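You operate a simulated robot arm through the tools that you are given. There is no shell and no other tool.

The job below is to be done with a simulated robot arm. You get a single attempt, and the scene is never put back.

JOB
Shut the air valve, bleed the line, move the red coupler to nipple 3 and open the valve.
Fine: the red lamp stays dark; the knobs stay as they are.

It is judged by the outcome, as a careful person would: the job done as asked, and still so three seconds after it is handed in. It fails if anything else is knocked over, pushed out of place, dropped, spilled or broken.

ROBOT AND FRAMES
A 6-joint arm with a two-finger gripper, fixed in place. Base frame: the origin is at the foot of the arm, x ahead of it, y to its left, z up; the work surface is at about z = 860. Lengths are in mm, angles in rad, forces in N, time in s.
With the tool pointing down near the work surface it reaches from about 360 to 860 mm from the base axis. Its first joint turns from -2.897 to 2.897 rad. Payload 2.45 kg.
The tool frame sits at the grasp point between the pads (the TCP): z along the fingers, y along the line on which they close. The tips reach 20 mm beyond it. Largest opening 140 mm; the body of the gripper starts 168 mm behind the TCP.
Orientation is that of the tool frame in the base frame, as [roll, pitch, yaw] about the fixed x, y, z axes, in that order (R = Rz(yaw) Ry(pitch) Rx(roll)). With the fingers straight down and closing along the base's y, the tool's x points along the base's -x, its y along +y and its z along -z.

CONTROLS
- The arm moves only by the tool move_arm. Its argument "commands" is a list of rows, each a list of 3 entries, a list of its own where there are three numbers: the turn, a rotation vector about the tool's x, y, z in units of 120 degrees (1.0 is 120 degrees), then the shift along the tool's x, y, z in units of 400 mm (1.0 is 400 mm), then the gripper command, from -1 (shut) to 1 (fully open), values between in proportion. In form: [[[wx, wy, wz], [tx, ty, tz], grip], ...]. A call has 1 to 20 rows; each row is the pose to reach, as a shift and turn from the pose commanded when the call began, along the tool's axes at that moment. A call with a number of a shift or a turn outside -1 to 1 is refused whole. A row lasts 0.2 s, in which the tool goes at most 50 mm and 0.15 rad; a call with a longer step from one row to the next is refused whole, and so is a gripper value outside its range. A pose out of reach is approached as far as the arm can. The call stops where the force on the tool passes 40 N (or 10 N more than at its start, if that is more) or the arm is blocked; 0.2 s more then pass. The fingers move at their own pace (about 45 mm/s each) and stop on an object; they squeeze with about 43 N. The grip force told is the motor's: it shows also when the fingers shut on nothing. Time passes only in rows, and 0.2 s behind the last, so rows that repeat a pose let the fingers close. It gives the time, the measured TCP pose, the force on the tool (base axes), the opening and the grip force at its end, in the units of the frame above (readings bear some noise), with the torque about the TCP (base axes, N m) and any sound that the robot's microphone picked up.
- Cameras (640 x 400 px; columns grow to the right, rows downward): "scene" is fixed at [233.2, -643, 1689.8]; the picture's right is [0.76, -0.65, 0.00], its down [-0.39, -0.45, -0.81] and it looks along [0.53, 0.61, -0.59] (base axes); focal length 343 px, centre (320, 200). "wrist" rides on the gripper at [78, 11, -209] in the tool frame; the picture's right is [-0.14, 0.99, 0.00], its down [-0.92, -0.13, -0.37] and it looks along [-0.37, -0.05, 0.93] (tool axes); focal length 280 px, centre (320, 200). There is no depth. A picture from a camera that has moved, and an enlarged one, comes with that camera's place and axes in the base frame and with its lens. The place of the scene camera against the robot may be out by one fixed shift of up to 18 mm in any direction.
- get_image(camera): a new picture of that camera. No time passes.
- move_column(by): slides the trunk up (or, below 0, down) by that many mm; the arm rides with it, the base frame stays. It gives what a move gives, with no picture.
- close_up(camera, box): a new picture of the part [left, top, right, bottom] of that camera's present view, enlarged. No time passes.
- close_job(): hands the job in; it is judged then, once.

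Places have to be worked out from the pictures, the camera data and where the tool is seen. Open the gripper and draw the arm clear of the work before you hand the job in, unless the task says otherwise.

The tools are called after "Request:" as name(argument=value, ...) on one line, values as JSON. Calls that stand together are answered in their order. move_arm: Moves the arm, as the interface text tells. Its arguments: {"type":"object","properties":{"commands":{"type":"array"}},"required":["commands"]} The other tools are called the same way: move_column (by) slides the trunk up or down; get_image (camera) takes a picture; close_up (camera, box) takes an enlarged picture of a part of a camera's view; close_job () hands the job in.

At the start:

```text
t: 0.0
ee_pos: [622.4, 257.2, 1245.2]
ee_rot: [-3.14, -0.001, -3.141]
wrist_force: [0.0, -0.7, 0.8]
torque: [0.02, -0.03, 0.0]
width: 140.0
finger_force: 0.1
trunk travel left (down, up): [-150.0, 80.0]
```

scene: 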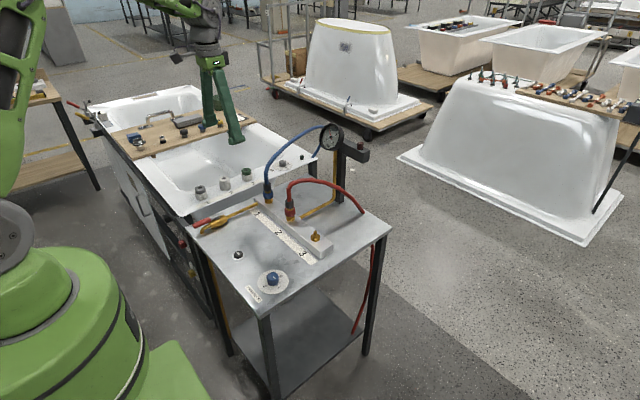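
wrist: 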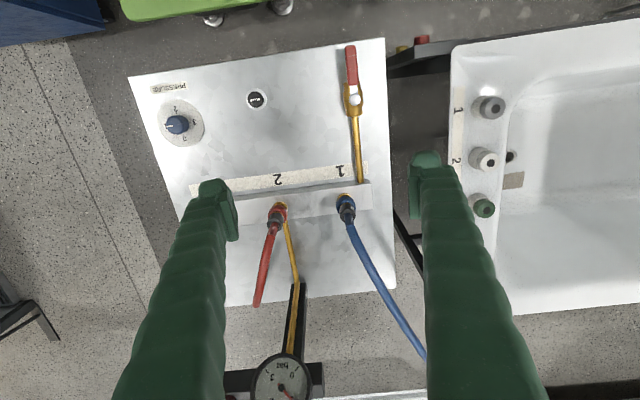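

I start by looking at the bench more closely with both cameras before moving anything.

Request:
close_up(camera="scene", box=[180, 110, 400, 310])

Request:
close_up(camera="wrist", box=[120, 30, 400, 205])

Request:
close_up(camera="wrist", box=[180, 150, 420, 300])

Request:
close_up(camera="wrist", box=[220, 280, 380, 400])

```text
2.00 times, centred on (290, 210) of scene
camera zoom: at [233.2, -643.0, 1689.8], right [0.76, -0.65, 0.0], down [-0.39, -0.45, -0.81], along [0.53, 0.61, -0.59], focal length 686 px, centre (380, 180)
```

zoom: 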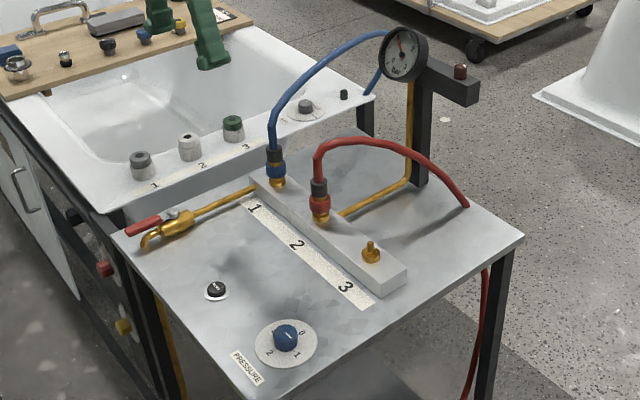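

```text
2.29 times, centred on (260, 118) of wrist
camera zoom: at [543.1, 268.0, 1454.3], right [0.14, 0.99, 0.0], down [0.92, -0.13, 0.37], along [0.37, -0.05, -0.93], focal length 641 px, centre (457, 389)
```

zoom: 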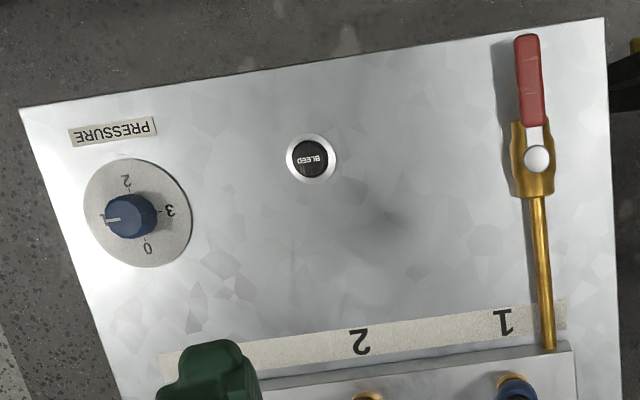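

```text
2.67 times, centred on (300, 225) of wrist
camera zoom: at [543.1, 268.0, 1454.3], right [0.14, 0.99, 0.0], down [0.92, -0.13, 0.37], along [0.37, -0.05, -0.93], focal length 748 px, centre (373, 133)
```

zoom: 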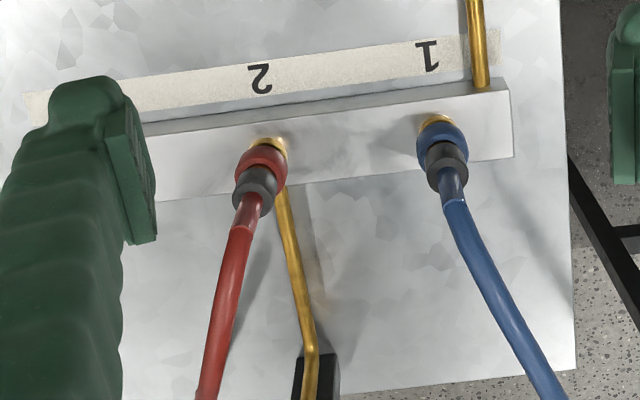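

```text
3.33 times, centred on (300, 340) of wrist
camera zoom: at [543.1, 268.0, 1454.3], right [0.14, 0.99, 0.0], down [0.92, -0.13, 0.37], along [0.37, -0.05, -0.93], focal length 935 px, centre (387, -267)
```

zoom: 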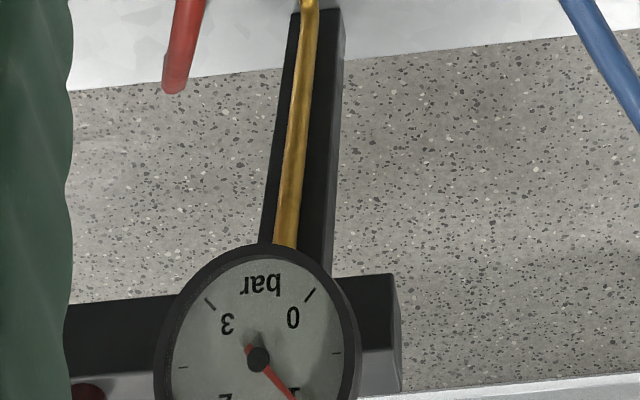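

The gauge reads about 1 bar. The valve handle (red) lies in line with the pipe near (572→487, 332), the bleed button is a black push button, red is on nipple 2 at about (766,150), blue on 1. I move the wrist camera above the valve for a closer look at its stop and height.

Request:
move_arm(commands=[[[0, 0, 0], [0.03, 0.025, 0.0766], 1], [[0, 0, 0], [0.06, 0.05, 0.153], 1], [[0, 0, 0], [0.09, 0.075, 0.23], 1], [[0, 0, 0], [0.12, 0.1, 0.306], 1], [[0, 0, 0], [0.15, 0.125, 0.383], 1], [[0, 0, 0], [0.18, 0.15, 0.46], 1], [[0, 0, 0], [0.21, 0.175, 0.536], 1], [[0, 0, 0], [0.2375, 0.2, 0.6], 1], [[0, 0, 0], [0.2375, 0.2, 0.6], 1]])

Request:
get_image(camera="wrist")

Request:
get_image(camera="scene")

```text
t: 2.0
ee_pos: [525.8, 338.0, 1004.5]
ee_rot: [3.141, 0.001, 3.141]
wrist_force: [0.0, 0.6, 0.9]
torque: [-0.02, 0.0, 0.0]
width: 140.0
finger_force: 0.1
trunk travel left (down, up): [-150.0, 80.0]
```

```text
taken
camera wrist: at [447.9, 348.5, 1214.4], right [0.14, 0.99, 0.0], down [0.92, -0.13, 0.37], along [0.36, -0.05, -0.93], focal length 280 px, centre (320, 200)
```

wrist: 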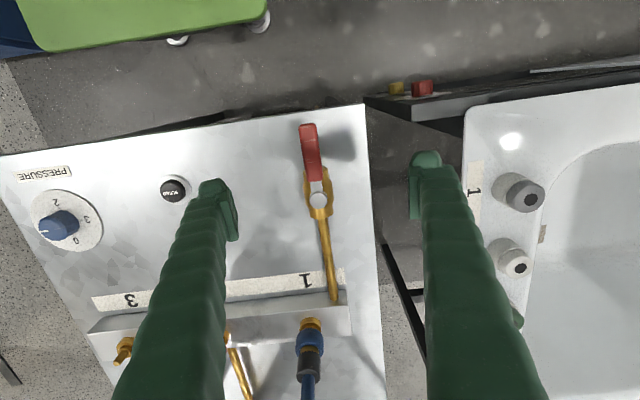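

```text
taken
```

scene: 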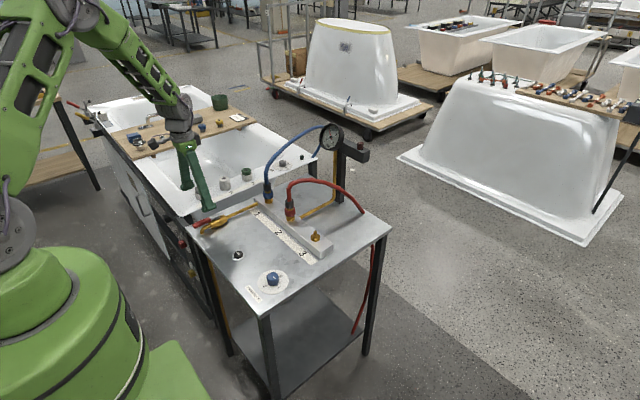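

The valve is in view between the fingers. I enlarge it to read the handle's stop geometry and estimate heights from the two viewpoints.

Request:
close_up(camera="wrist", box=[260, 110, 380, 220])

Request:
close_up(camera="scene", box=[170, 180, 270, 245])

Request:
close_up(camera="wrist", box=[100, 230, 360, 400])

```text
3.64 times, centred on (320, 165) of wrist
camera zoom: at [447.9, 348.5, 1214.4], right [0.14, 0.99, 0.0], down [0.92, -0.13, 0.37], along [0.36, -0.05, -0.93], focal length 1020 px, centre (320, 327)
```

zoom: 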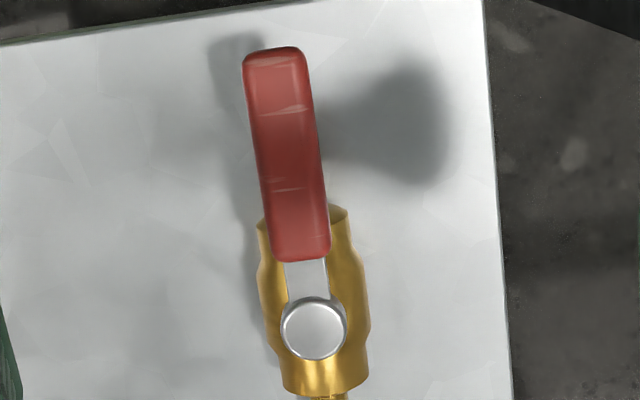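

```text
6.15 times, centred on (220, 212) of scene
camera zoom: at [233.2, -643.0, 1689.8], right [0.76, -0.65, 0.0], down [-0.39, -0.45, -0.81], along [0.53, 0.61, -0.59], focal length 2112 px, centre (935, 123)
```

zoom: 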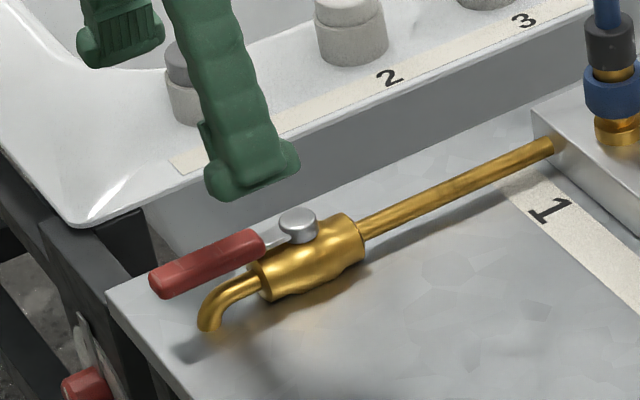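

```text
2.35 times, centred on (230, 315) of wrist
camera zoom: at [447.9, 348.5, 1214.4], right [0.14, 0.99, 0.0], down [0.92, -0.13, 0.37], along [0.36, -0.05, -0.93], focal length 660 px, centre (532, -71)
```

zoom: 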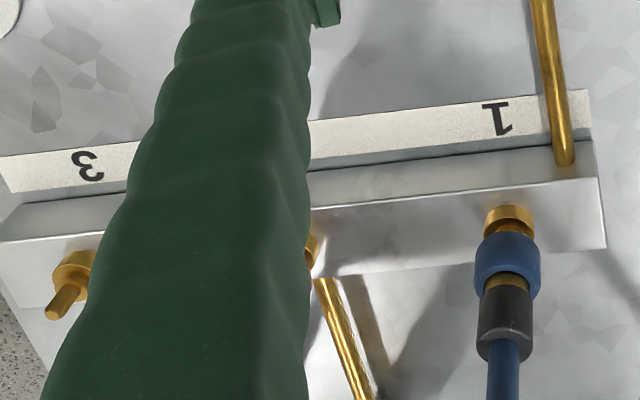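

Triangulating from the two wrist views puts the pivot at about (571, 330, 903) and the red lever from x≈483 to 547 at y≈330, top z≈898. I line up over the lever and narrow the fingers to about 40 mm so they can straddle it loosely.

Request:
move_arm(commands=[[[0, 0, 0], [0.026, -0.009, 0.0], 0.5], [[0, 0, 0], [0.051, -0.018, 0.0], 0.0], [[0, 0, 0], [0.051, -0.018, 0.05], -0.43], [[0, 0, 0], [0.051, -0.018, 0.1], -0.43], [[0, 0, 0], [0.051, -0.018, 0.125], -0.43], [[0, 0, 0], [0.051, -0.018, 0.125], -0.43], [[0, 0, 0], [0.051, -0.018, 0.125], -0.43], [[0, 0, 0], [0.051, -0.018, 0.125], -0.43]])

Request:
get_image(camera="wrist")

Request:
close_up(camera="scene", box=[150, 150, 290, 245])

```text
t: 3.8
ee_pos: [506.4, 328.4, 955.5]
ee_rot: [-3.141, 0.0, -3.141]
wrist_force: [-0.1, 0.1, 0.2]
torque: [-0.05, 0.0, -0.01]
width: 39.7
finger_force: 0.2
trunk travel left (down, up): [-150.0, 80.0]
```

```text
taken
camera wrist: at [428.6, 339.9, 1164.8], right [0.14, 0.99, 0.0], down [0.92, -0.13, 0.37], along [0.37, -0.05, -0.93], focal length 280 px, centre (320, 200)
```

wrist: 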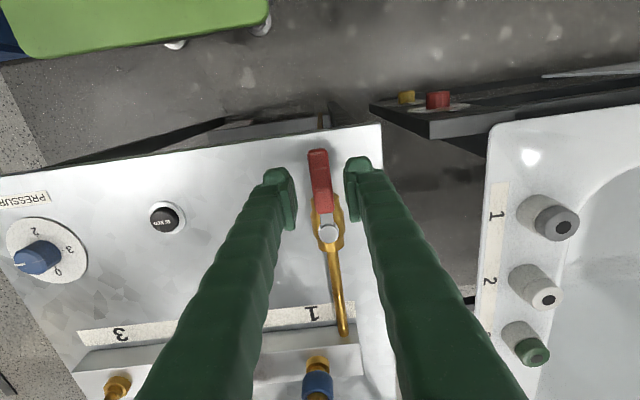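

```text
4.21 times, centred on (220, 198) of scene
camera zoom: at [233.2, -643.0, 1689.8], right [0.76, -0.65, 0.0], down [-0.39, -0.45, -0.81], along [0.53, 0.61, -0.59], focal length 1445 px, centre (741, 210)
```

zoom: 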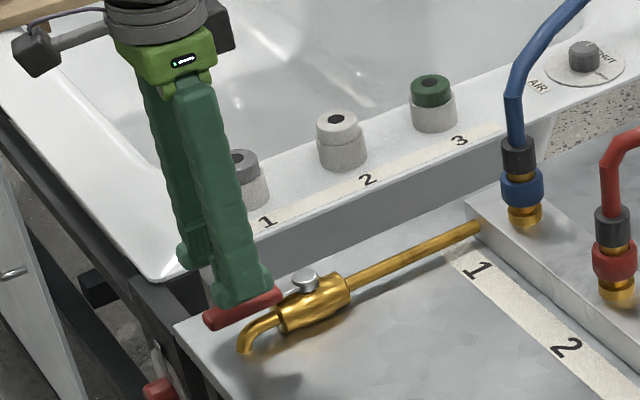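

The fingers straddle the lever in plan. Before touching it, I check the "AIR" labelled item on the tub deck to be sure which valve is meant.

Request:
close_up(camera="scene", box=[255, 130, 345, 190])

Request:
close_up(camera="scene", box=[80, 80, 260, 200])

Request:
close_up(camera="scene", box=[160, 200, 260, 330])

Request:
close_up(camera="scene", box=[300, 110, 390, 220])

```text
6.67 times, centred on (300, 160) of scene
camera zoom: at [233.2, -643.0, 1689.8], right [0.76, -0.65, 0.0], down [-0.39, -0.45, -0.81], along [0.53, 0.61, -0.59], focal length 2288 px, centre (453, 467)
```

zoom: 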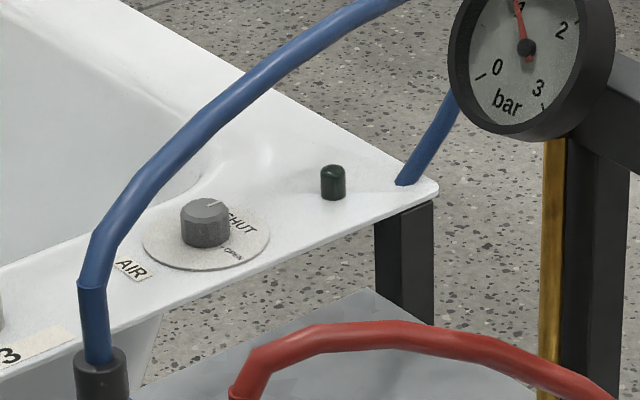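

```text
3.33 times, centred on (170, 140) of scene
camera zoom: at [233.2, -643.0, 1689.8], right [0.76, -0.65, 0.0], down [-0.39, -0.45, -0.81], along [0.53, 0.61, -0.59], focal length 1144 px, centre (820, 400)
```

zoom: 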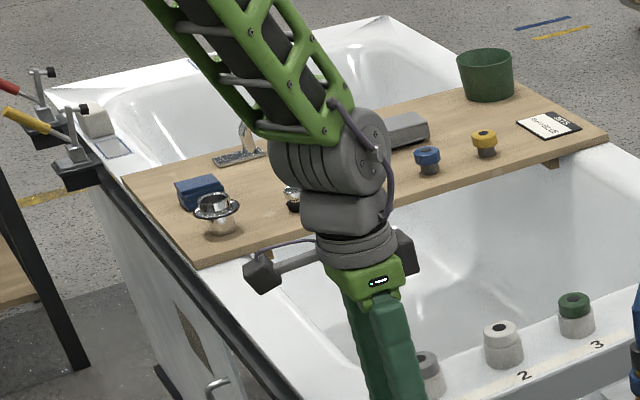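

```text
3.08 times, centred on (210, 265) of scene
camera zoom: at [233.2, -643.0, 1689.8], right [0.76, -0.65, 0.0], down [-0.39, -0.45, -0.81], along [0.53, 0.61, -0.59], focal length 1056 px, centre (658, 0)
```

zoom: 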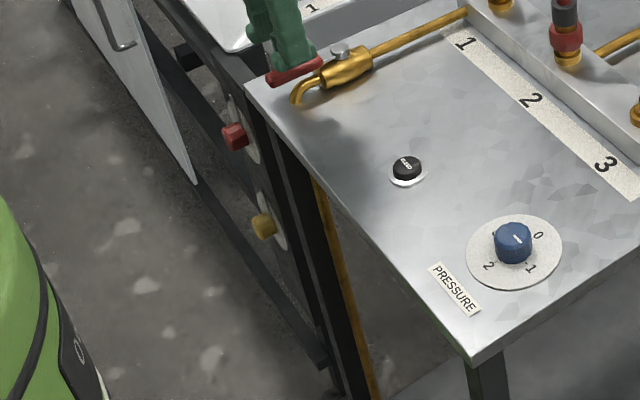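

```text
3.64 times, centred on (345, 165) of scene
camera zoom: at [233.2, -643.0, 1689.8], right [0.76, -0.65, 0.0], down [-0.39, -0.45, -0.81], along [0.53, 0.61, -0.59], focal length 1248 px, centre (229, 327)
```

zoom: 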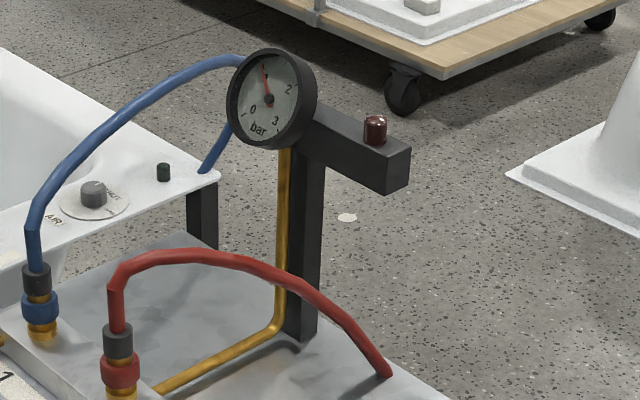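

The AIR/SHUT/OPEN item on the tub is a knob (to be left alone); the bench ball valve with the red lever feeds the manifold. I descend straight down with the fingers straddling the lever.

Request:
move_arm(commands=[[[0, 0, 0], [0, 0, 0.04], -0.43], [[0, 0, 0], [0, 0, 0.08], -0.43], [[0, 0, 0], [0, 0, 0.11], -0.43], [[0, 0, 0], [0, 0, 0.135], -0.43], [[0, 0, 0], [0, 0, 0.155], -0.43], [[0, 0, 0], [0, 0, 0.155], -0.43]])

Request:
get_image(camera="wrist")

Request:
close_up(camera="scene", box=[150, 150, 290, 245])

```text
t: 5.2
ee_pos: [505.7, 331.5, 894.1]
ee_rot: [3.14, -0.002, 3.141]
wrist_force: [-0.1, 0.1, 0.7]
torque: [-0.03, -0.02, 0.05]
width: 39.7
finger_force: 0.1
trunk travel left (down, up): [-150.0, 80.0]
```

```text
taken
camera wrist: at [427.5, 341.2, 1102.8], right [0.14, 0.99, 0.0], down [0.92, -0.13, 0.37], along [0.37, -0.05, -0.93], focal length 280 px, centre (320, 200)
```

wrist: 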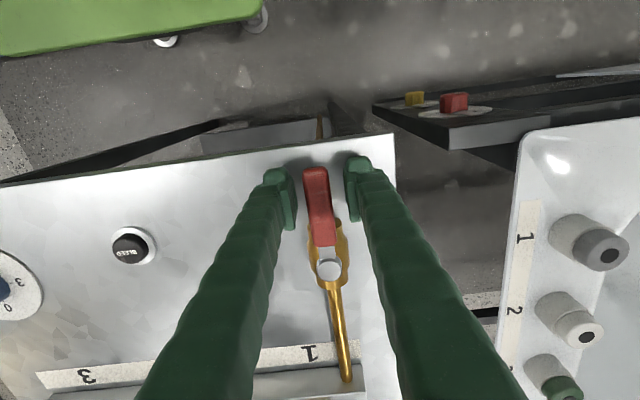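

```text
4.21 times, centred on (220, 198) of scene
camera zoom: at [233.2, -643.0, 1689.8], right [0.76, -0.65, 0.0], down [-0.39, -0.45, -0.81], along [0.53, 0.61, -0.59], focal length 1445 px, centre (741, 210)
```

zoom: 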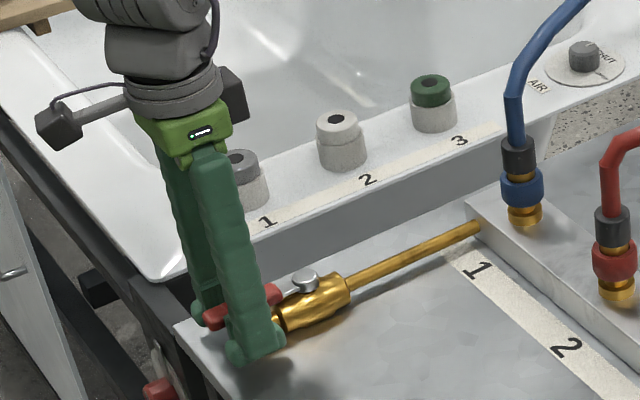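

The lever sits between the fingers. I narrow the gap to about 24 mm and then test a small, slow clockwise (towards +y) swing about the pivot, watching the force for a stop.

Request:
move_arm(commands=[[[0, 0, 0], [0, 0, 0], -0.66], [[0, 0, 0], [0, 0, 0], -0.66], [[0, 0, 0], [0, 0, 0], -0.66]])

Request:
move_arm(commands=[[[0, 0, 0.0239], [-0.0002, 0.008, 0], -0.66], [[0, 0, 0.0477], [-0.0008, 0.016, 0], -0.66], [[0, 0, 0.0716], [-0.0018, 0.024, 0], -0.66], [[0, 0, 0.0955], [-0.0032, 0.0319, 0], -0.66]])

Request:
get_image(camera="wrist")

```text
t: 6.0
ee_pos: [505.7, 331.1, 893.5]
ee_rot: [-3.142, 0.0, -3.141]
wrist_force: [-0.4, 0.1, -0.8]
torque: [0.02, -0.01, 0.0]
width: 23.9
finger_force: 0.2
trunk travel left (down, up): [-150.0, 80.0]
```

```text
t: 7.0
ee_pos: [506.8, 340.8, 893.9]
ee_rot: [-3.141, -0.002, 2.94]
wrist_force: [12.5, -35.4, -0.3]
torque: [0.51, -0.03, 0.96]
width: 42.4
finger_force: 14.0
trunk travel left (down, up): [-150.0, 80.0]
```

```text
taken
camera wrist: at [433.5, 365.3, 1102.6], right [0.33, 0.94, 0.0], down [0.88, -0.31, 0.37], along [0.34, -0.12, -0.93], focal length 280 px, centre (320, 200)
```

wrist: 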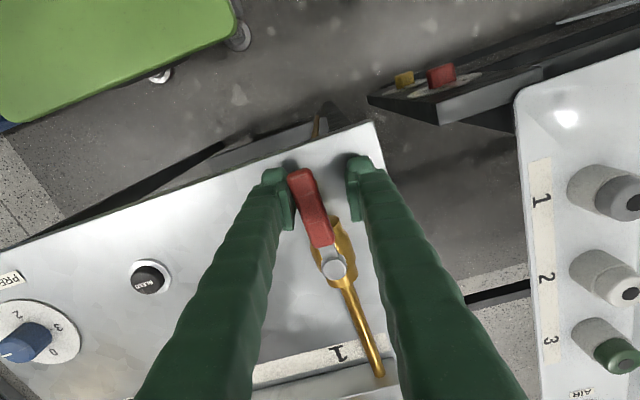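

Clockwise is against the stop: the lever did not move, force reached about 37 N. I swing back and go counter-clockwise (towards -y) slowly.

Request:
move_arm(commands=[[[0, 0, -0.0477], [-0.0008, -0.016, 0], -0.66], [[0, 0, -0.0955], [-0.0032, -0.0319, 0], -0.66], [[0, 0, -0.1194], [-0.005, -0.0398, 0], -0.66], [[0, 0, -0.1432], [-0.0072, -0.0475, 0], -0.66], [[0, 0, -0.1671], [-0.0098, -0.0552, 0], -0.66], [[0, 0, -0.191], [-0.0127, -0.0626, 0], -0.66], [[0, 0, -0.2149], [-0.016, -0.0699, 0], -0.66], [[0, 0, -0.2387], [-0.0197, -0.0771, 0], -0.66]])

Request:
get_image(camera="wrist")

```text
t: 8.8
ee_pos: [508.3, 312.0, 892.7]
ee_rot: [-3.141, -0.001, -2.842]
wrist_force: [0.4, 1.2, 0.4]
torque: [-0.04, 0.03, 0.02]
width: 24.1
finger_force: 0.7
trunk travel left (down, up): [-150.0, 80.0]
```

```text
taken
camera wrist: at [431.4, 298.4, 1102.7], right [-0.16, 0.99, 0.0], down [0.92, 0.15, 0.37], along [0.36, 0.06, -0.93], focal length 280 px, centre (320, 200)
```

wrist: 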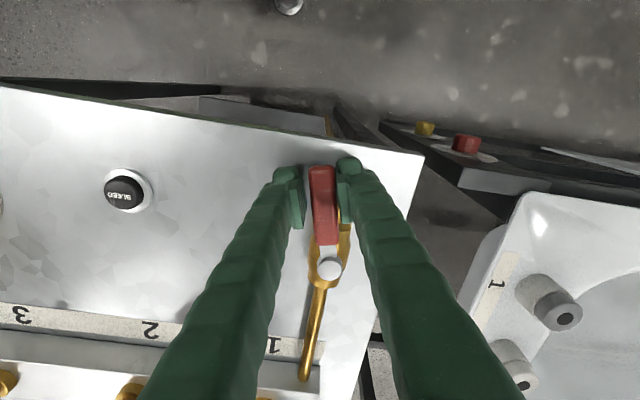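

The lever follows counter-clockwise with hardly any force. I continue the arc to about 1.5 rad, then check.

Request:
move_arm(commands=[[[0, 0, -0.0477], [-0.0008, -0.016, 0], -0.66], [[0, 0, -0.0955], [-0.0032, -0.0319, 0], -0.66], [[0, 0, -0.1432], [-0.0072, -0.0475, 0], -0.66], [[0, 0, -0.191], [-0.0127, -0.0626, 0], -0.66], [[0, 0, -0.2387], [-0.0197, -0.0771, 0], -0.66], [[0, 0, -0.2865], [-0.0281, -0.0908, 0], -0.66], [[0, 0, -0.3342], [-0.0378, -0.1036, 0], -0.66], [[0, 0, -0.382], [-0.0488, -0.1153, 0], -0.66], [[0, 0, -0.4297], [-0.0608, -0.1259, 0], -0.66], [[0, 0, -0.4775], [-0.0739, -0.1353, 0], -0.66], [[0, 0, -0.5252], [-0.0878, -0.1433, 0], -0.66], [[0, 0, -0.573], [-0.1025, -0.1498, 0], -0.66], [[0, 0, -0.573], [-0.1025, -0.1498, 0], -0.66]])

Request:
get_image(camera="wrist")

Request:
get_image(camera="scene")

```text
t: 11.6
ee_pos: [565.0, 267.2, 892.9]
ee_rot: [3.141, 0.0, -1.641]
wrist_force: [-0.3, -0.2, -0.3]
torque: [0.03, 0.0, 0.0]
width: 24.0
finger_force: 0.3
trunk travel left (down, up): [-150.0, 80.0]
```

```text
taken
camera wrist: at [548.4, 189.3, 1102.2], right [-0.98, 0.21, 0.0], down [0.19, 0.91, 0.37], along [0.08, 0.36, -0.93], focal length 280 px, centre (320, 200)
```

wrist: 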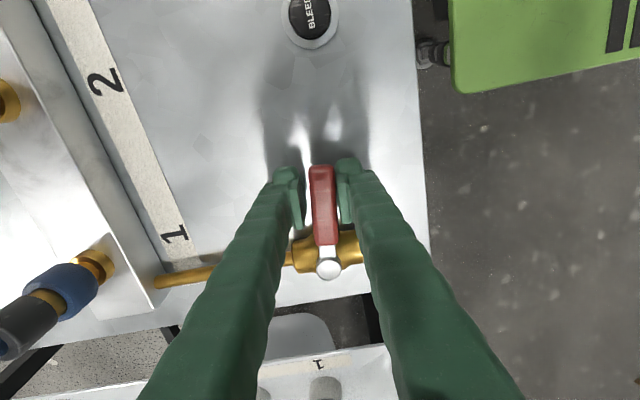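

```text
taken
```

scene: 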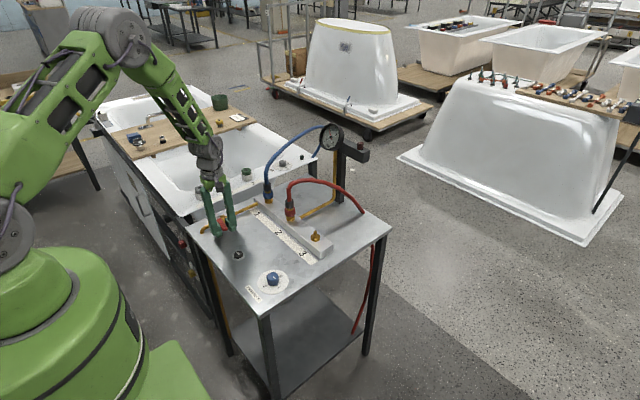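

The lever is nearly perpendicular. I press on in small steps to find its end stop.

Request:
move_arm(commands=[[[0, 0, -0.0239], [-0.0002, -0.008, 0], -0.66], [[0, 0, -0.0477], [-0.0008, -0.016, 0], -0.66], [[0, 0, -0.0716], [-0.0018, -0.024, 0], -0.66], [[0, 0, -0.0716], [-0.0018, -0.024, 0], -0.66]])

Request:
get_image(camera="wrist")

Request:
close_up(camera="scene", box=[300, 110, 390, 220])

```text
t: 12.6
ee_pos: [573.5, 266.3, 894.3]
ee_rot: [3.14, 0.002, -1.491]
wrist_force: [-3.9, 1.1, -1.2]
torque: [0.03, -0.07, -0.06]
width: 26.5
finger_force: 2.2
trunk travel left (down, up): [-150.0, 80.0]
```

```text
taken
camera wrist: at [569.5, 186.9, 1101.8], right [-1.0, 0.06, 0.0], down [0.05, 0.93, 0.37], along [0.02, 0.37, -0.93], focal length 280 px, centre (320, 200)
```

wrist: 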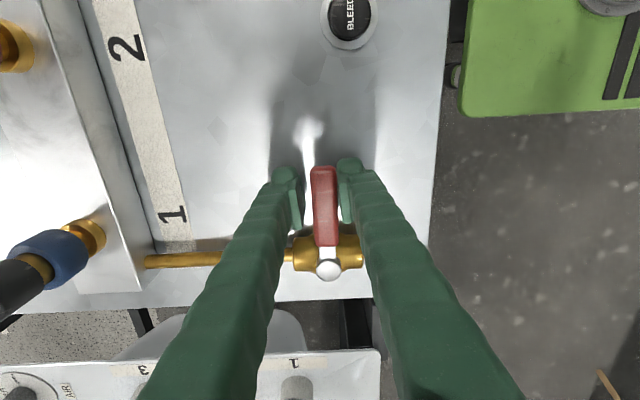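

```text
3.64 times, centred on (345, 165) of scene
camera zoom: at [233.2, -643.0, 1689.8], right [0.76, -0.65, 0.0], down [-0.39, -0.45, -0.81], along [0.53, 0.61, -0.59], focal length 1248 px, centre (229, 327)
```

zoom: 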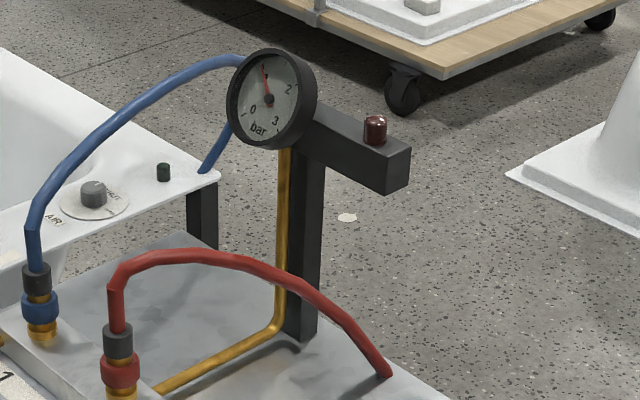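

The lever is now square to the pipe and the force just began to rise (fingers spread 24→26.5 mm), so it is at its stop; I give one more small nudge to seat it and then return to neutral and lift off straight up.

Request:
move_arm(commands=[[[0, 0, -0.0239], [-0.0002, -0.008, 0], -0.66], [[0, 0, -0.0239], [-0.0002, -0.008, 0], -0.66]])

Request:
close_up(camera="wrist", box=[130, 140, 450, 310])

```text
t: 13.2
ee_pos: [576.0, 266.5, 894.0]
ee_rot: [3.141, 0.0, -1.442]
wrist_force: [-13.5, 2.0, 1.3]
torque: [-0.08, -0.22, -0.28]
width: 31.3
finger_force: 5.7
trunk travel left (down, up): [-150.0, 80.0]
```

```text
2.00 times, centred on (290, 225) of wrist
camera zoom: at [575.1, 187.6, 1101.8], right [-1.0, 0.01, 0.0], down [0.01, 0.93, 0.37], along [0.0, 0.37, -0.93], focal length 561 px, centre (380, 150)
```

zoom: 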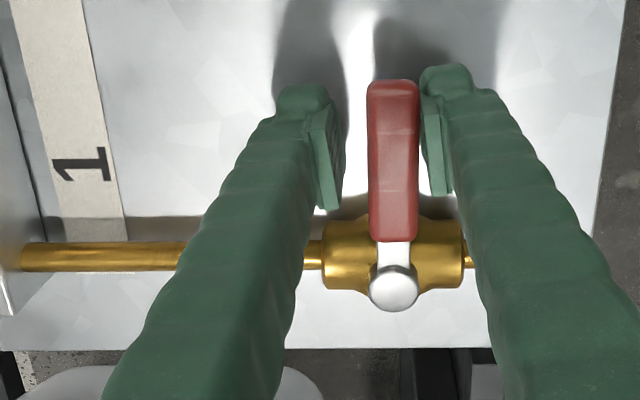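

The lever is hard against the shut stop (13.5 N, still square). I back off slightly, open a little and lift straight up clear of it.

Request:
move_arm(commands=[[[0, 0, 0.0239], [-0.0002, 0.008, 0], -0.6], [[0, 0, 0.0477], [-0.0008, 0.016, 0], -0.5], [[0, 0, 0.0477], [-0.0008, 0.016, 0], -0.45], [[0, 0, 0.0477], [-0.0008, 0.016, -0.05], -0.45], [[0, 0, 0.0477], [-0.0008, 0.016, -0.13], -0.45], [[0, 0, 0.0477], [-0.0008, 0.016, -0.22], -0.45], [[0, 0, 0.0477], [-0.0008, 0.016, -0.3], -0.45]])

Request:
get_image(camera="wrist")

```text
t: 14.8
ee_pos: [570.6, 269.9, 1013.5]
ee_rot: [-3.141, 0.001, -1.541]
wrist_force: [0.0, 0.7, 0.6]
torque: [-0.01, 0.0, -0.01]
width: 38.7
finger_force: 0.0
trunk travel left (down, up): [-150.0, 80.0]
```

```text
taken
camera wrist: at [561.2, 190.5, 1222.7], right [-0.99, 0.11, 0.0], down [0.1, 0.92, 0.37], along [0.04, 0.37, -0.93], focal length 280 px, centre (320, 200)
```

wrist: 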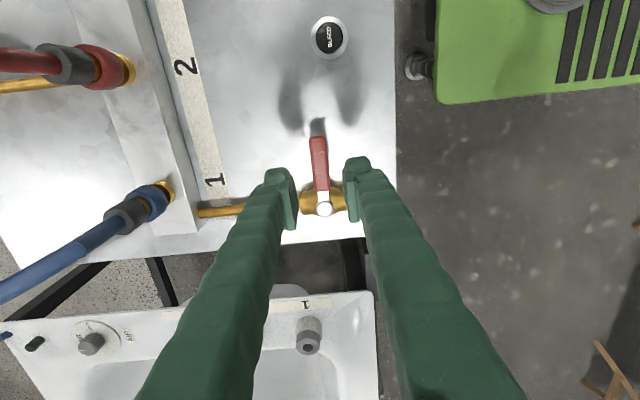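

Valve shut. The bleed button comes out at about (546, 141), top near z≈870. I turn the gripper back to its original heading, close the fingers and move above the button.

Request:
move_arm(commands=[[[0, 0, 0.0637], [0.0264, 0.006, 0], -0.6], [[0, 0, 0.1273], [0.0528, 0.012, 0], -0.8], [[0, 0, 0.191], [0.0792, 0.018, 0], -1], [[0, 0, 0.2547], [0.1056, 0.024, 0], -1], [[0, 0, 0.3183], [0.132, 0.03, 0], -1], [[0, 0, 0.382], [0.1584, 0.036, 0], -1], [[0, 0, 0.4457], [0.1848, 0.042, 0], -1], [[0, 0, 0.5093], [0.2112, 0.048, 0], -1], [[0, 0, 0.573], [0.2376, 0.054, 0], -1], [[0, 0, 0.6367], [0.264, 0.06, 0], -1], [[0, 0, 0.7003], [0.2904, 0.066, 0], -1], [[0, 0, 0.764], [0.3168, 0.072, 0], -1], [[0, 0, 0.764], [0.3168, 0.072, 0], -1]])

Request:
get_image(camera="wrist")

Request:
close_up(camera="scene", box=[180, 150, 320, 290])

```text
t: 17.6
ee_pos: [547.2, 138.9, 1012.7]
ee_rot: [3.141, -0.001, 3.141]
wrist_force: [0.2, 0.2, -0.3]
torque: [-0.01, 0.01, -0.01]
width: 0.0
finger_force: 29.7
trunk travel left (down, up): [-150.0, 80.0]
```

```text
taken
camera wrist: at [469.0, 149.5, 1222.5], right [0.14, 0.99, 0.0], down [0.92, -0.13, 0.37], along [0.37, -0.05, -0.93], focal length 280 px, centre (320, 200)
```

wrist: 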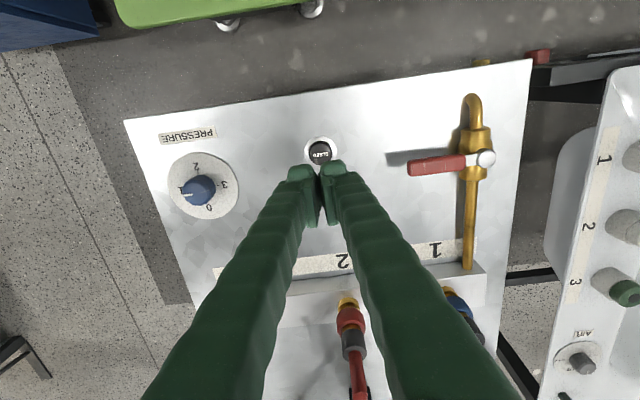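

```text
2.86 times, centred on (250, 220) of scene
camera zoom: at [233.2, -643.0, 1689.8], right [0.76, -0.65, 0.0], down [-0.39, -0.45, -0.81], along [0.53, 0.61, -0.59], focal length 980 px, centre (520, 143)
```

zoom: 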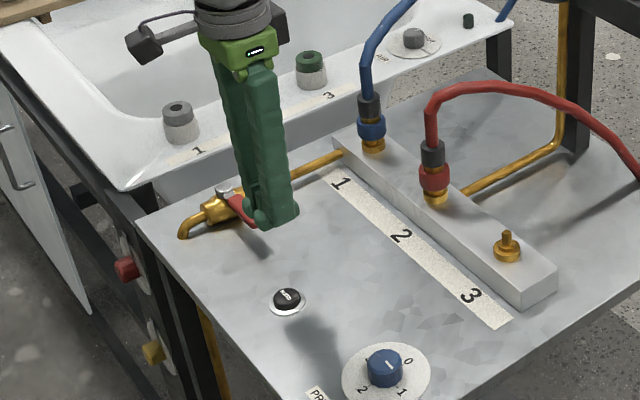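

Fingers are closed and centred over the button within ~2 mm. I descend to just above it, then press slowly.

Request:
move_arm(commands=[[[0, 0, 0], [0.003, 0.0, 0.08], -1], [[0, 0, 0], [0.005, 0.0, 0.16], -1], [[0, 0, 0], [0.005, 0.0, 0.22], -1], [[0, 0, 0], [0.005, 0.0, 0.26], -1], [[0, 0, 0], [0.005, 0.0, 0.27], -1], [[0, 0, 0], [0.005, 0.0, 0.27], -1]])

Request:
get_image(camera="wrist")

Request:
close_up(camera="scene", box=[200, 190, 300, 290])

```text
t: 19.0
ee_pos: [545.0, 138.6, 906.1]
ee_rot: [-3.141, -0.001, 3.14]
wrist_force: [-0.3, 0.7, 0.6]
torque: [0.0, 0.0, -0.03]
width: 0.1
finger_force: 29.2
trunk travel left (down, up): [-150.0, 80.0]
```

```text
taken
camera wrist: at [467.7, 148.7, 1114.7], right [0.14, 0.99, 0.0], down [0.92, -0.13, 0.37], along [0.37, -0.05, -0.93], focal length 280 px, centre (320, 200)
```

wrist: 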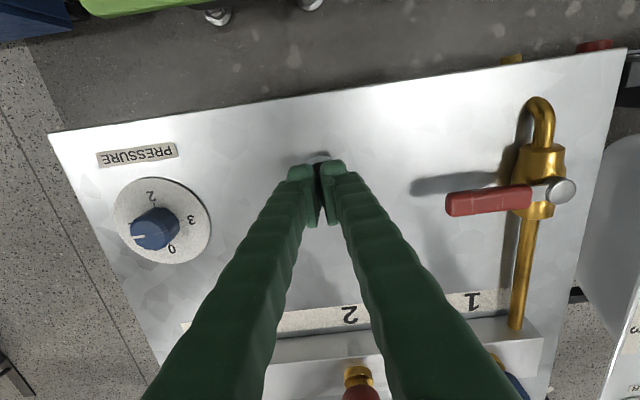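

```text
4.00 times, centred on (250, 240) of scene
camera zoom: at [233.2, -643.0, 1689.8], right [0.76, -0.65, 0.0], down [-0.39, -0.45, -0.81], along [0.53, 0.61, -0.59], focal length 1372 px, centre (600, 40)
```

zoom: 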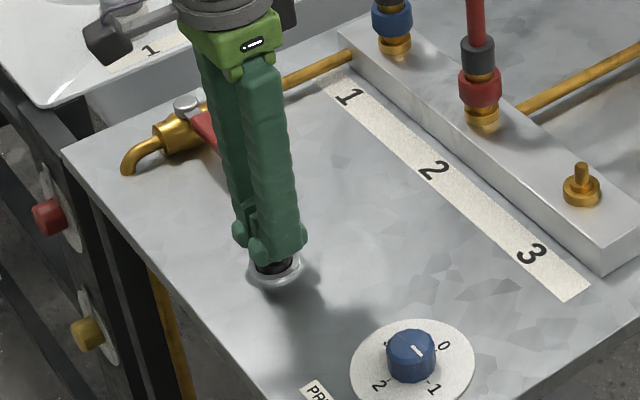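

The tip is right over the button. I press down in ~1.3 mm steps and watch the force.

Request:
move_arm(commands=[[[0, 0, 0], [0, 0, 0.005], -1], [[0, 0, 0], [0, 0, 0.01], -1], [[0, 0, 0], [0, 0, 0.015], -1], [[0, 0, 0], [0, 0, 0.02], -1], [[0, 0, 0], [0, 0, 0.024], -1], [[0, 0, 0], [0, 0, 0.027], -1], [[0, 0, 0], [0, 0, 0.03], -1]])

Request:
close_up(camera="scene", box=[300, 110, 390, 220])

```text
t: 20.6
ee_pos: [546.1, 139.6, 894.6]
ee_rot: [-3.14, -0.001, 3.141]
wrist_force: [-0.7, 0.0, 1.0]
torque: [0.0, -0.05, -0.02]
width: 0.0
finger_force: 29.4
trunk travel left (down, up): [-150.0, 80.0]
```

```text
3.64 times, centred on (345, 165) of scene
camera zoom: at [233.2, -643.0, 1689.8], right [0.76, -0.65, 0.0], down [-0.39, -0.45, -0.81], along [0.53, 0.61, -0.59], focal length 1248 px, centre (229, 327)
```

zoom: 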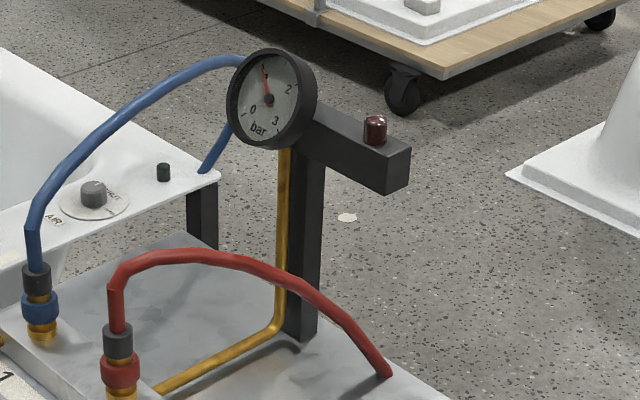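

No contact yet at TCP z≈894.6. I keep pressing down in small steps.

Request:
move_arm(commands=[[[0, 0, 0], [0, 0, 0.003], -1], [[0, 0, 0], [0, 0, 0.006], -1], [[0, 0, 0], [0, 0, 0.009], -1], [[0, 0, 0], [0, 0, 0.012], -1], [[0, 0, 0], [0, 0, 0.015], -1]])

Request:
close_up(camera="scene", box=[200, 190, 300, 290])

Request:
close_up(camera="scene", box=[300, 110, 390, 220])

```text
t: 21.8
ee_pos: [546.1, 138.5, 887.3]
ee_rot: [3.14, 0.002, 3.14]
wrist_force: [2.1, -0.8, 9.3]
torque: [-0.02, -0.06, 0.01]
width: 5.9
finger_force: 29.7
trunk travel left (down, up): [-150.0, 80.0]
heard: click
```

```text
4.00 times, centred on (250, 240) of scene
camera zoom: at [233.2, -643.0, 1689.8], right [0.76, -0.65, 0.0], down [-0.39, -0.45, -0.81], along [0.53, 0.61, -0.59], focal length 1372 px, centre (600, 40)
```

zoom: 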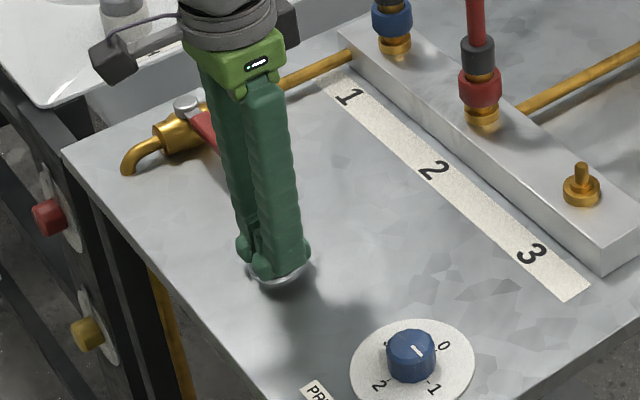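

```text
3.64 times, centred on (345, 165) of scene
camera zoom: at [233.2, -643.0, 1689.8], right [0.76, -0.65, 0.0], down [-0.39, -0.45, -0.81], along [0.53, 0.61, -0.59], focal length 1248 px, centre (229, 327)
```

zoom: 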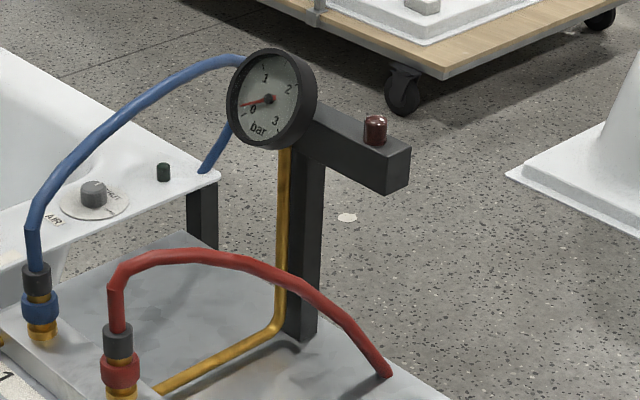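

A click, 9 N on the button and the gauge needle is falling (about 0.3 bar). I hold the button down for a couple more seconds.

Request:
move_arm(commands=[[[0, 0, 0], [0, 0, 0.001], -1], [[0, 0, 0], [0, 0, 0.001], -1], [[0, 0, 0], [0, 0, 0.001], -1], [[0, 0, 0], [0, 0, 0.001], -1], [[0, 0, 0], [0, 0, 0.001], -1], [[0, 0, 0], [0, 0, 0.001], -1], [[0, 0, 0], [0, 0, 0.001], -1], [[0, 0, 0], [0, 0, 0.001], -1], [[0, 0, 0], [0, 0, 0.001], -1], [[0, 0, 0], [0, 0, 0.001], -1], [[0, 0, 0], [0, 0, 0.001], -1], [[0, 0, 0], [0, 0, 0.001], -1]])

Request:
close_up(camera="scene", box=[300, 110, 390, 220])

```text
t: 24.4
ee_pos: [544.7, 138.9, 888.2]
ee_rot: [-3.14, 0.0, -3.141]
wrist_force: [4.8, 1.4, 12.9]
torque: [0.02, -0.08, -0.01]
width: 5.7
finger_force: 29.1
trunk travel left (down, up): [-150.0, 80.0]
```

```text
3.64 times, centred on (345, 165) of scene
camera zoom: at [233.2, -643.0, 1689.8], right [0.76, -0.65, 0.0], down [-0.39, -0.45, -0.81], along [0.53, 0.61, -0.59], focal length 1248 px, centre (229, 327)
```

zoom: 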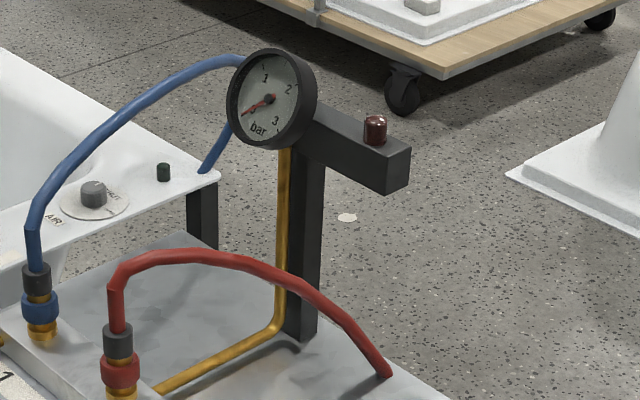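

The needle now appears to rest on the 0 mark. I check a tighter view of the gauge before letting go.

Request:
close_up(camera="scene", box=[315, 118, 350, 156])

Request:
move_arm(commands=[[[0, 0, 0], [0, 0, 0.0], -1], [[0, 0, 0], [0, 0, 0.0], -1], [[0, 0, 0], [0, 0, 0.0], -1], [[0, 0, 0], [0, 0, 0.0], -1], [[0, 0, 0], [0, 0, 0.0], -1]])

Request:
close_up(camera="scene", box=[315, 118, 350, 156])

```text
10.53 times, centred on (332, 137) of scene
camera zoom: at [233.2, -643.0, 1689.8], right [0.76, -0.65, 0.0], down [-0.39, -0.45, -0.81], along [0.53, 0.61, -0.59], focal length 3612 px, centre (188, 863)
```

zoom: 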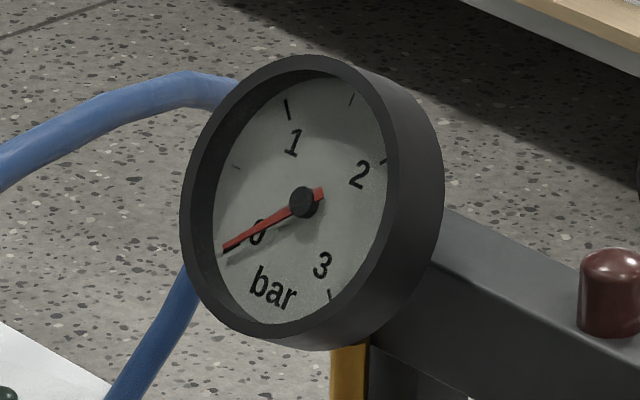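

```text
t: 25.6
ee_pos: [545.3, 139.0, 887.1]
ee_rot: [3.141, 0.001, 3.141]
wrist_force: [4.5, 1.7, 13.7]
torque: [0.03, -0.06, 0.06]
width: 6.1
finger_force: 29.5
trunk travel left (down, up): [-150.0, 80.0]
```

```text
10.53 times, centred on (332, 137) of scene
camera zoom: at [233.2, -643.0, 1689.8], right [0.76, -0.65, 0.0], down [-0.39, -0.45, -0.81], along [0.53, 0.61, -0.59], focal length 3612 px, centre (188, 863)
```

zoom: 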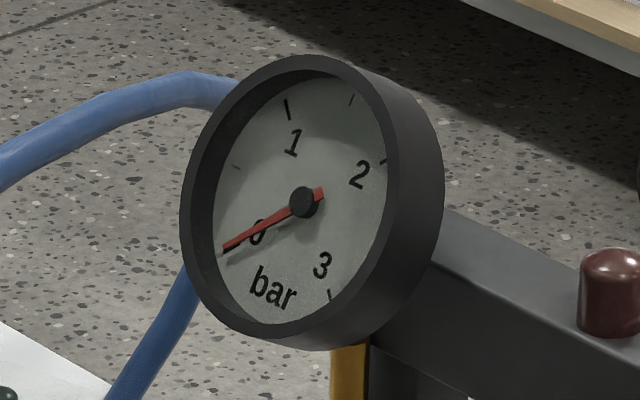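

The gauge is steady at 0 bar and the lamp is dark. I release the button, lift, and move towards the red coupler with the fingers opening to look at it from above.

Request:
move_arm(commands=[[[0, 0, 0], [0, 0, -0.02], -1], [[0, 0, 0], [0, 0, -0.08], -1], [[0, 0, 0], [0, 0, -0.18], -1], [[0, 0, 0], [0, 0, -0.28], -1], [[0, 0, 0], [0, 0, -0.38], -0.5], [[0, 0, 0], [-0.05, 0.01, -0.42], 0], [[0, 0, 0], [-0.13, 0.02, -0.42], 0.5], [[0, 0, 0], [-0.21, 0.03, -0.42], 1], [[0, 0, 0], [-0.29, 0.04, -0.42], 1], [[0, 0, 0], [-0.36, 0.045, -0.42], 1], [[0, 0, 0], [-0.36, 0.045, -0.42], 1], [[0, 0, 0], [-0.36, 0.045, -0.42], 1]])

Request:
get_image(camera="wrist")

Request:
get_image(camera="scene")

```text
t: 28.2
ee_pos: [688.5, 158.7, 1054.4]
ee_rot: [-3.142, -0.001, 3.14]
wrist_force: [-0.4, -0.4, -0.3]
torque: [0.01, 0.0, -0.01]
width: 140.2
finger_force: 0.1
trunk travel left (down, up): [-150.0, 80.0]
```

```text
taken
camera wrist: at [610.9, 169.5, 1263.2], right [0.14, 0.99, 0.0], down [0.92, -0.13, 0.37], along [0.37, -0.05, -0.93], focal length 280 px, centre (320, 200)
```

wrist: 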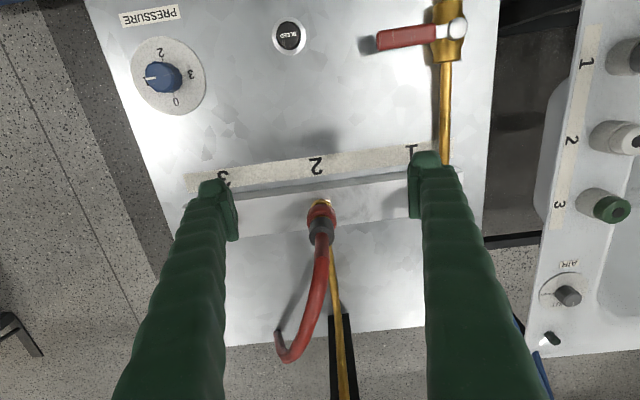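

```text
taken
```

scene: 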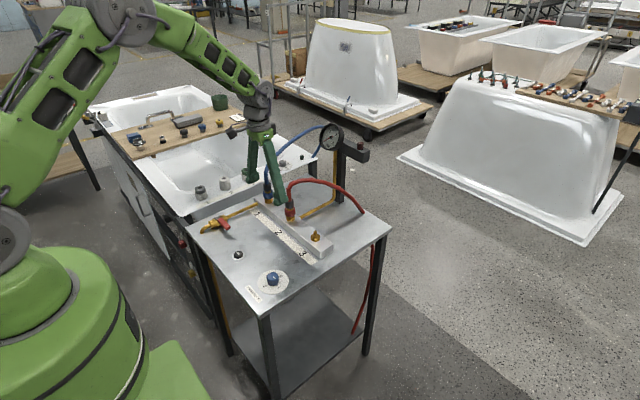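

Request:
close_up(camera="wrist", box=[230, 150, 430, 370])

Request:
close_up(camera="scene", box=[270, 160, 350, 260])

Request:
close_up(camera="scene", box=[315, 118, 375, 176])

```text
1.82 times, centred on (330, 260) of wrist
camera zoom: at [610.9, 169.5, 1263.2], right [0.14, 0.99, 0.0], down [0.92, -0.13, 0.37], along [0.37, -0.05, -0.93], focal length 510 px, centre (302, 91)
```

zoom: 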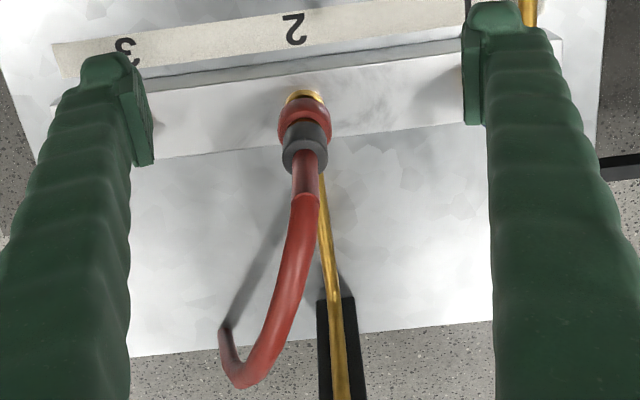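

```text
4.00 times, centred on (310, 210) of scene
camera zoom: at [233.2, -643.0, 1689.8], right [0.76, -0.65, 0.0], down [-0.39, -0.45, -0.81], along [0.53, 0.61, -0.59], focal length 1372 px, centre (360, 160)
```

zoom: 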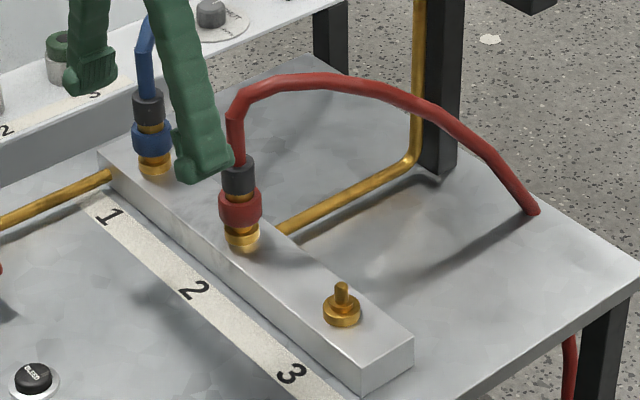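

```text
6.90 times, centred on (345, 147) of scene
camera zoom: at [233.2, -643.0, 1689.8], right [0.76, -0.65, 0.0], down [-0.39, -0.45, -0.81], along [0.53, 0.61, -0.59], focal length 2366 px, centre (148, 566)
```

zoom: 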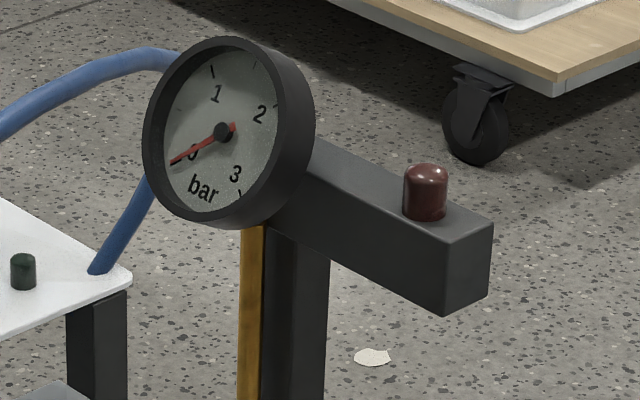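

I zoom further on the red coupler and nipple 3 to measure the collar and barrel heights and diameters.

Request:
close_up(camera="scene", box=[275, 185, 335, 245])

Request:
close_up(camera="wrist", box=[280, 180, 360, 250])

```text
6.67 times, centred on (305, 215) of scene
camera zoom: at [233.2, -643.0, 1689.8], right [0.76, -0.65, 0.0], down [-0.39, -0.45, -0.81], along [0.53, 0.61, -0.59], focal length 2288 px, centre (420, 100)
```

zoom: 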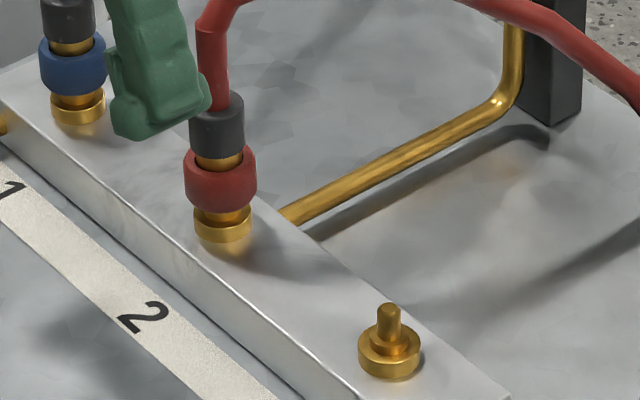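

```text
5.71 times, centred on (320, 215) of wrist
camera zoom: at [610.9, 169.5, 1263.2], right [0.14, 0.99, 0.0], down [0.92, -0.13, 0.37], along [0.37, -0.05, -0.93], focal length 1602 px, centre (320, 114)
```

zoom: 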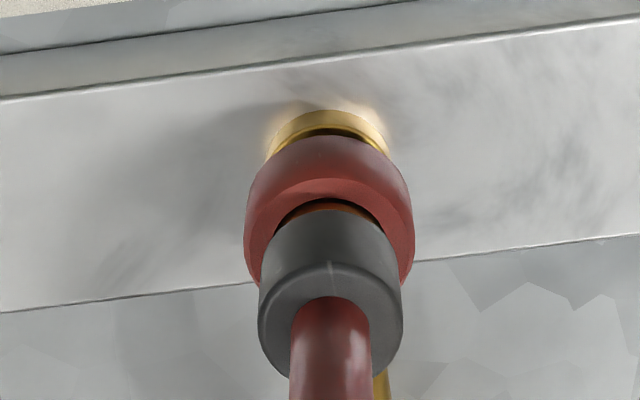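

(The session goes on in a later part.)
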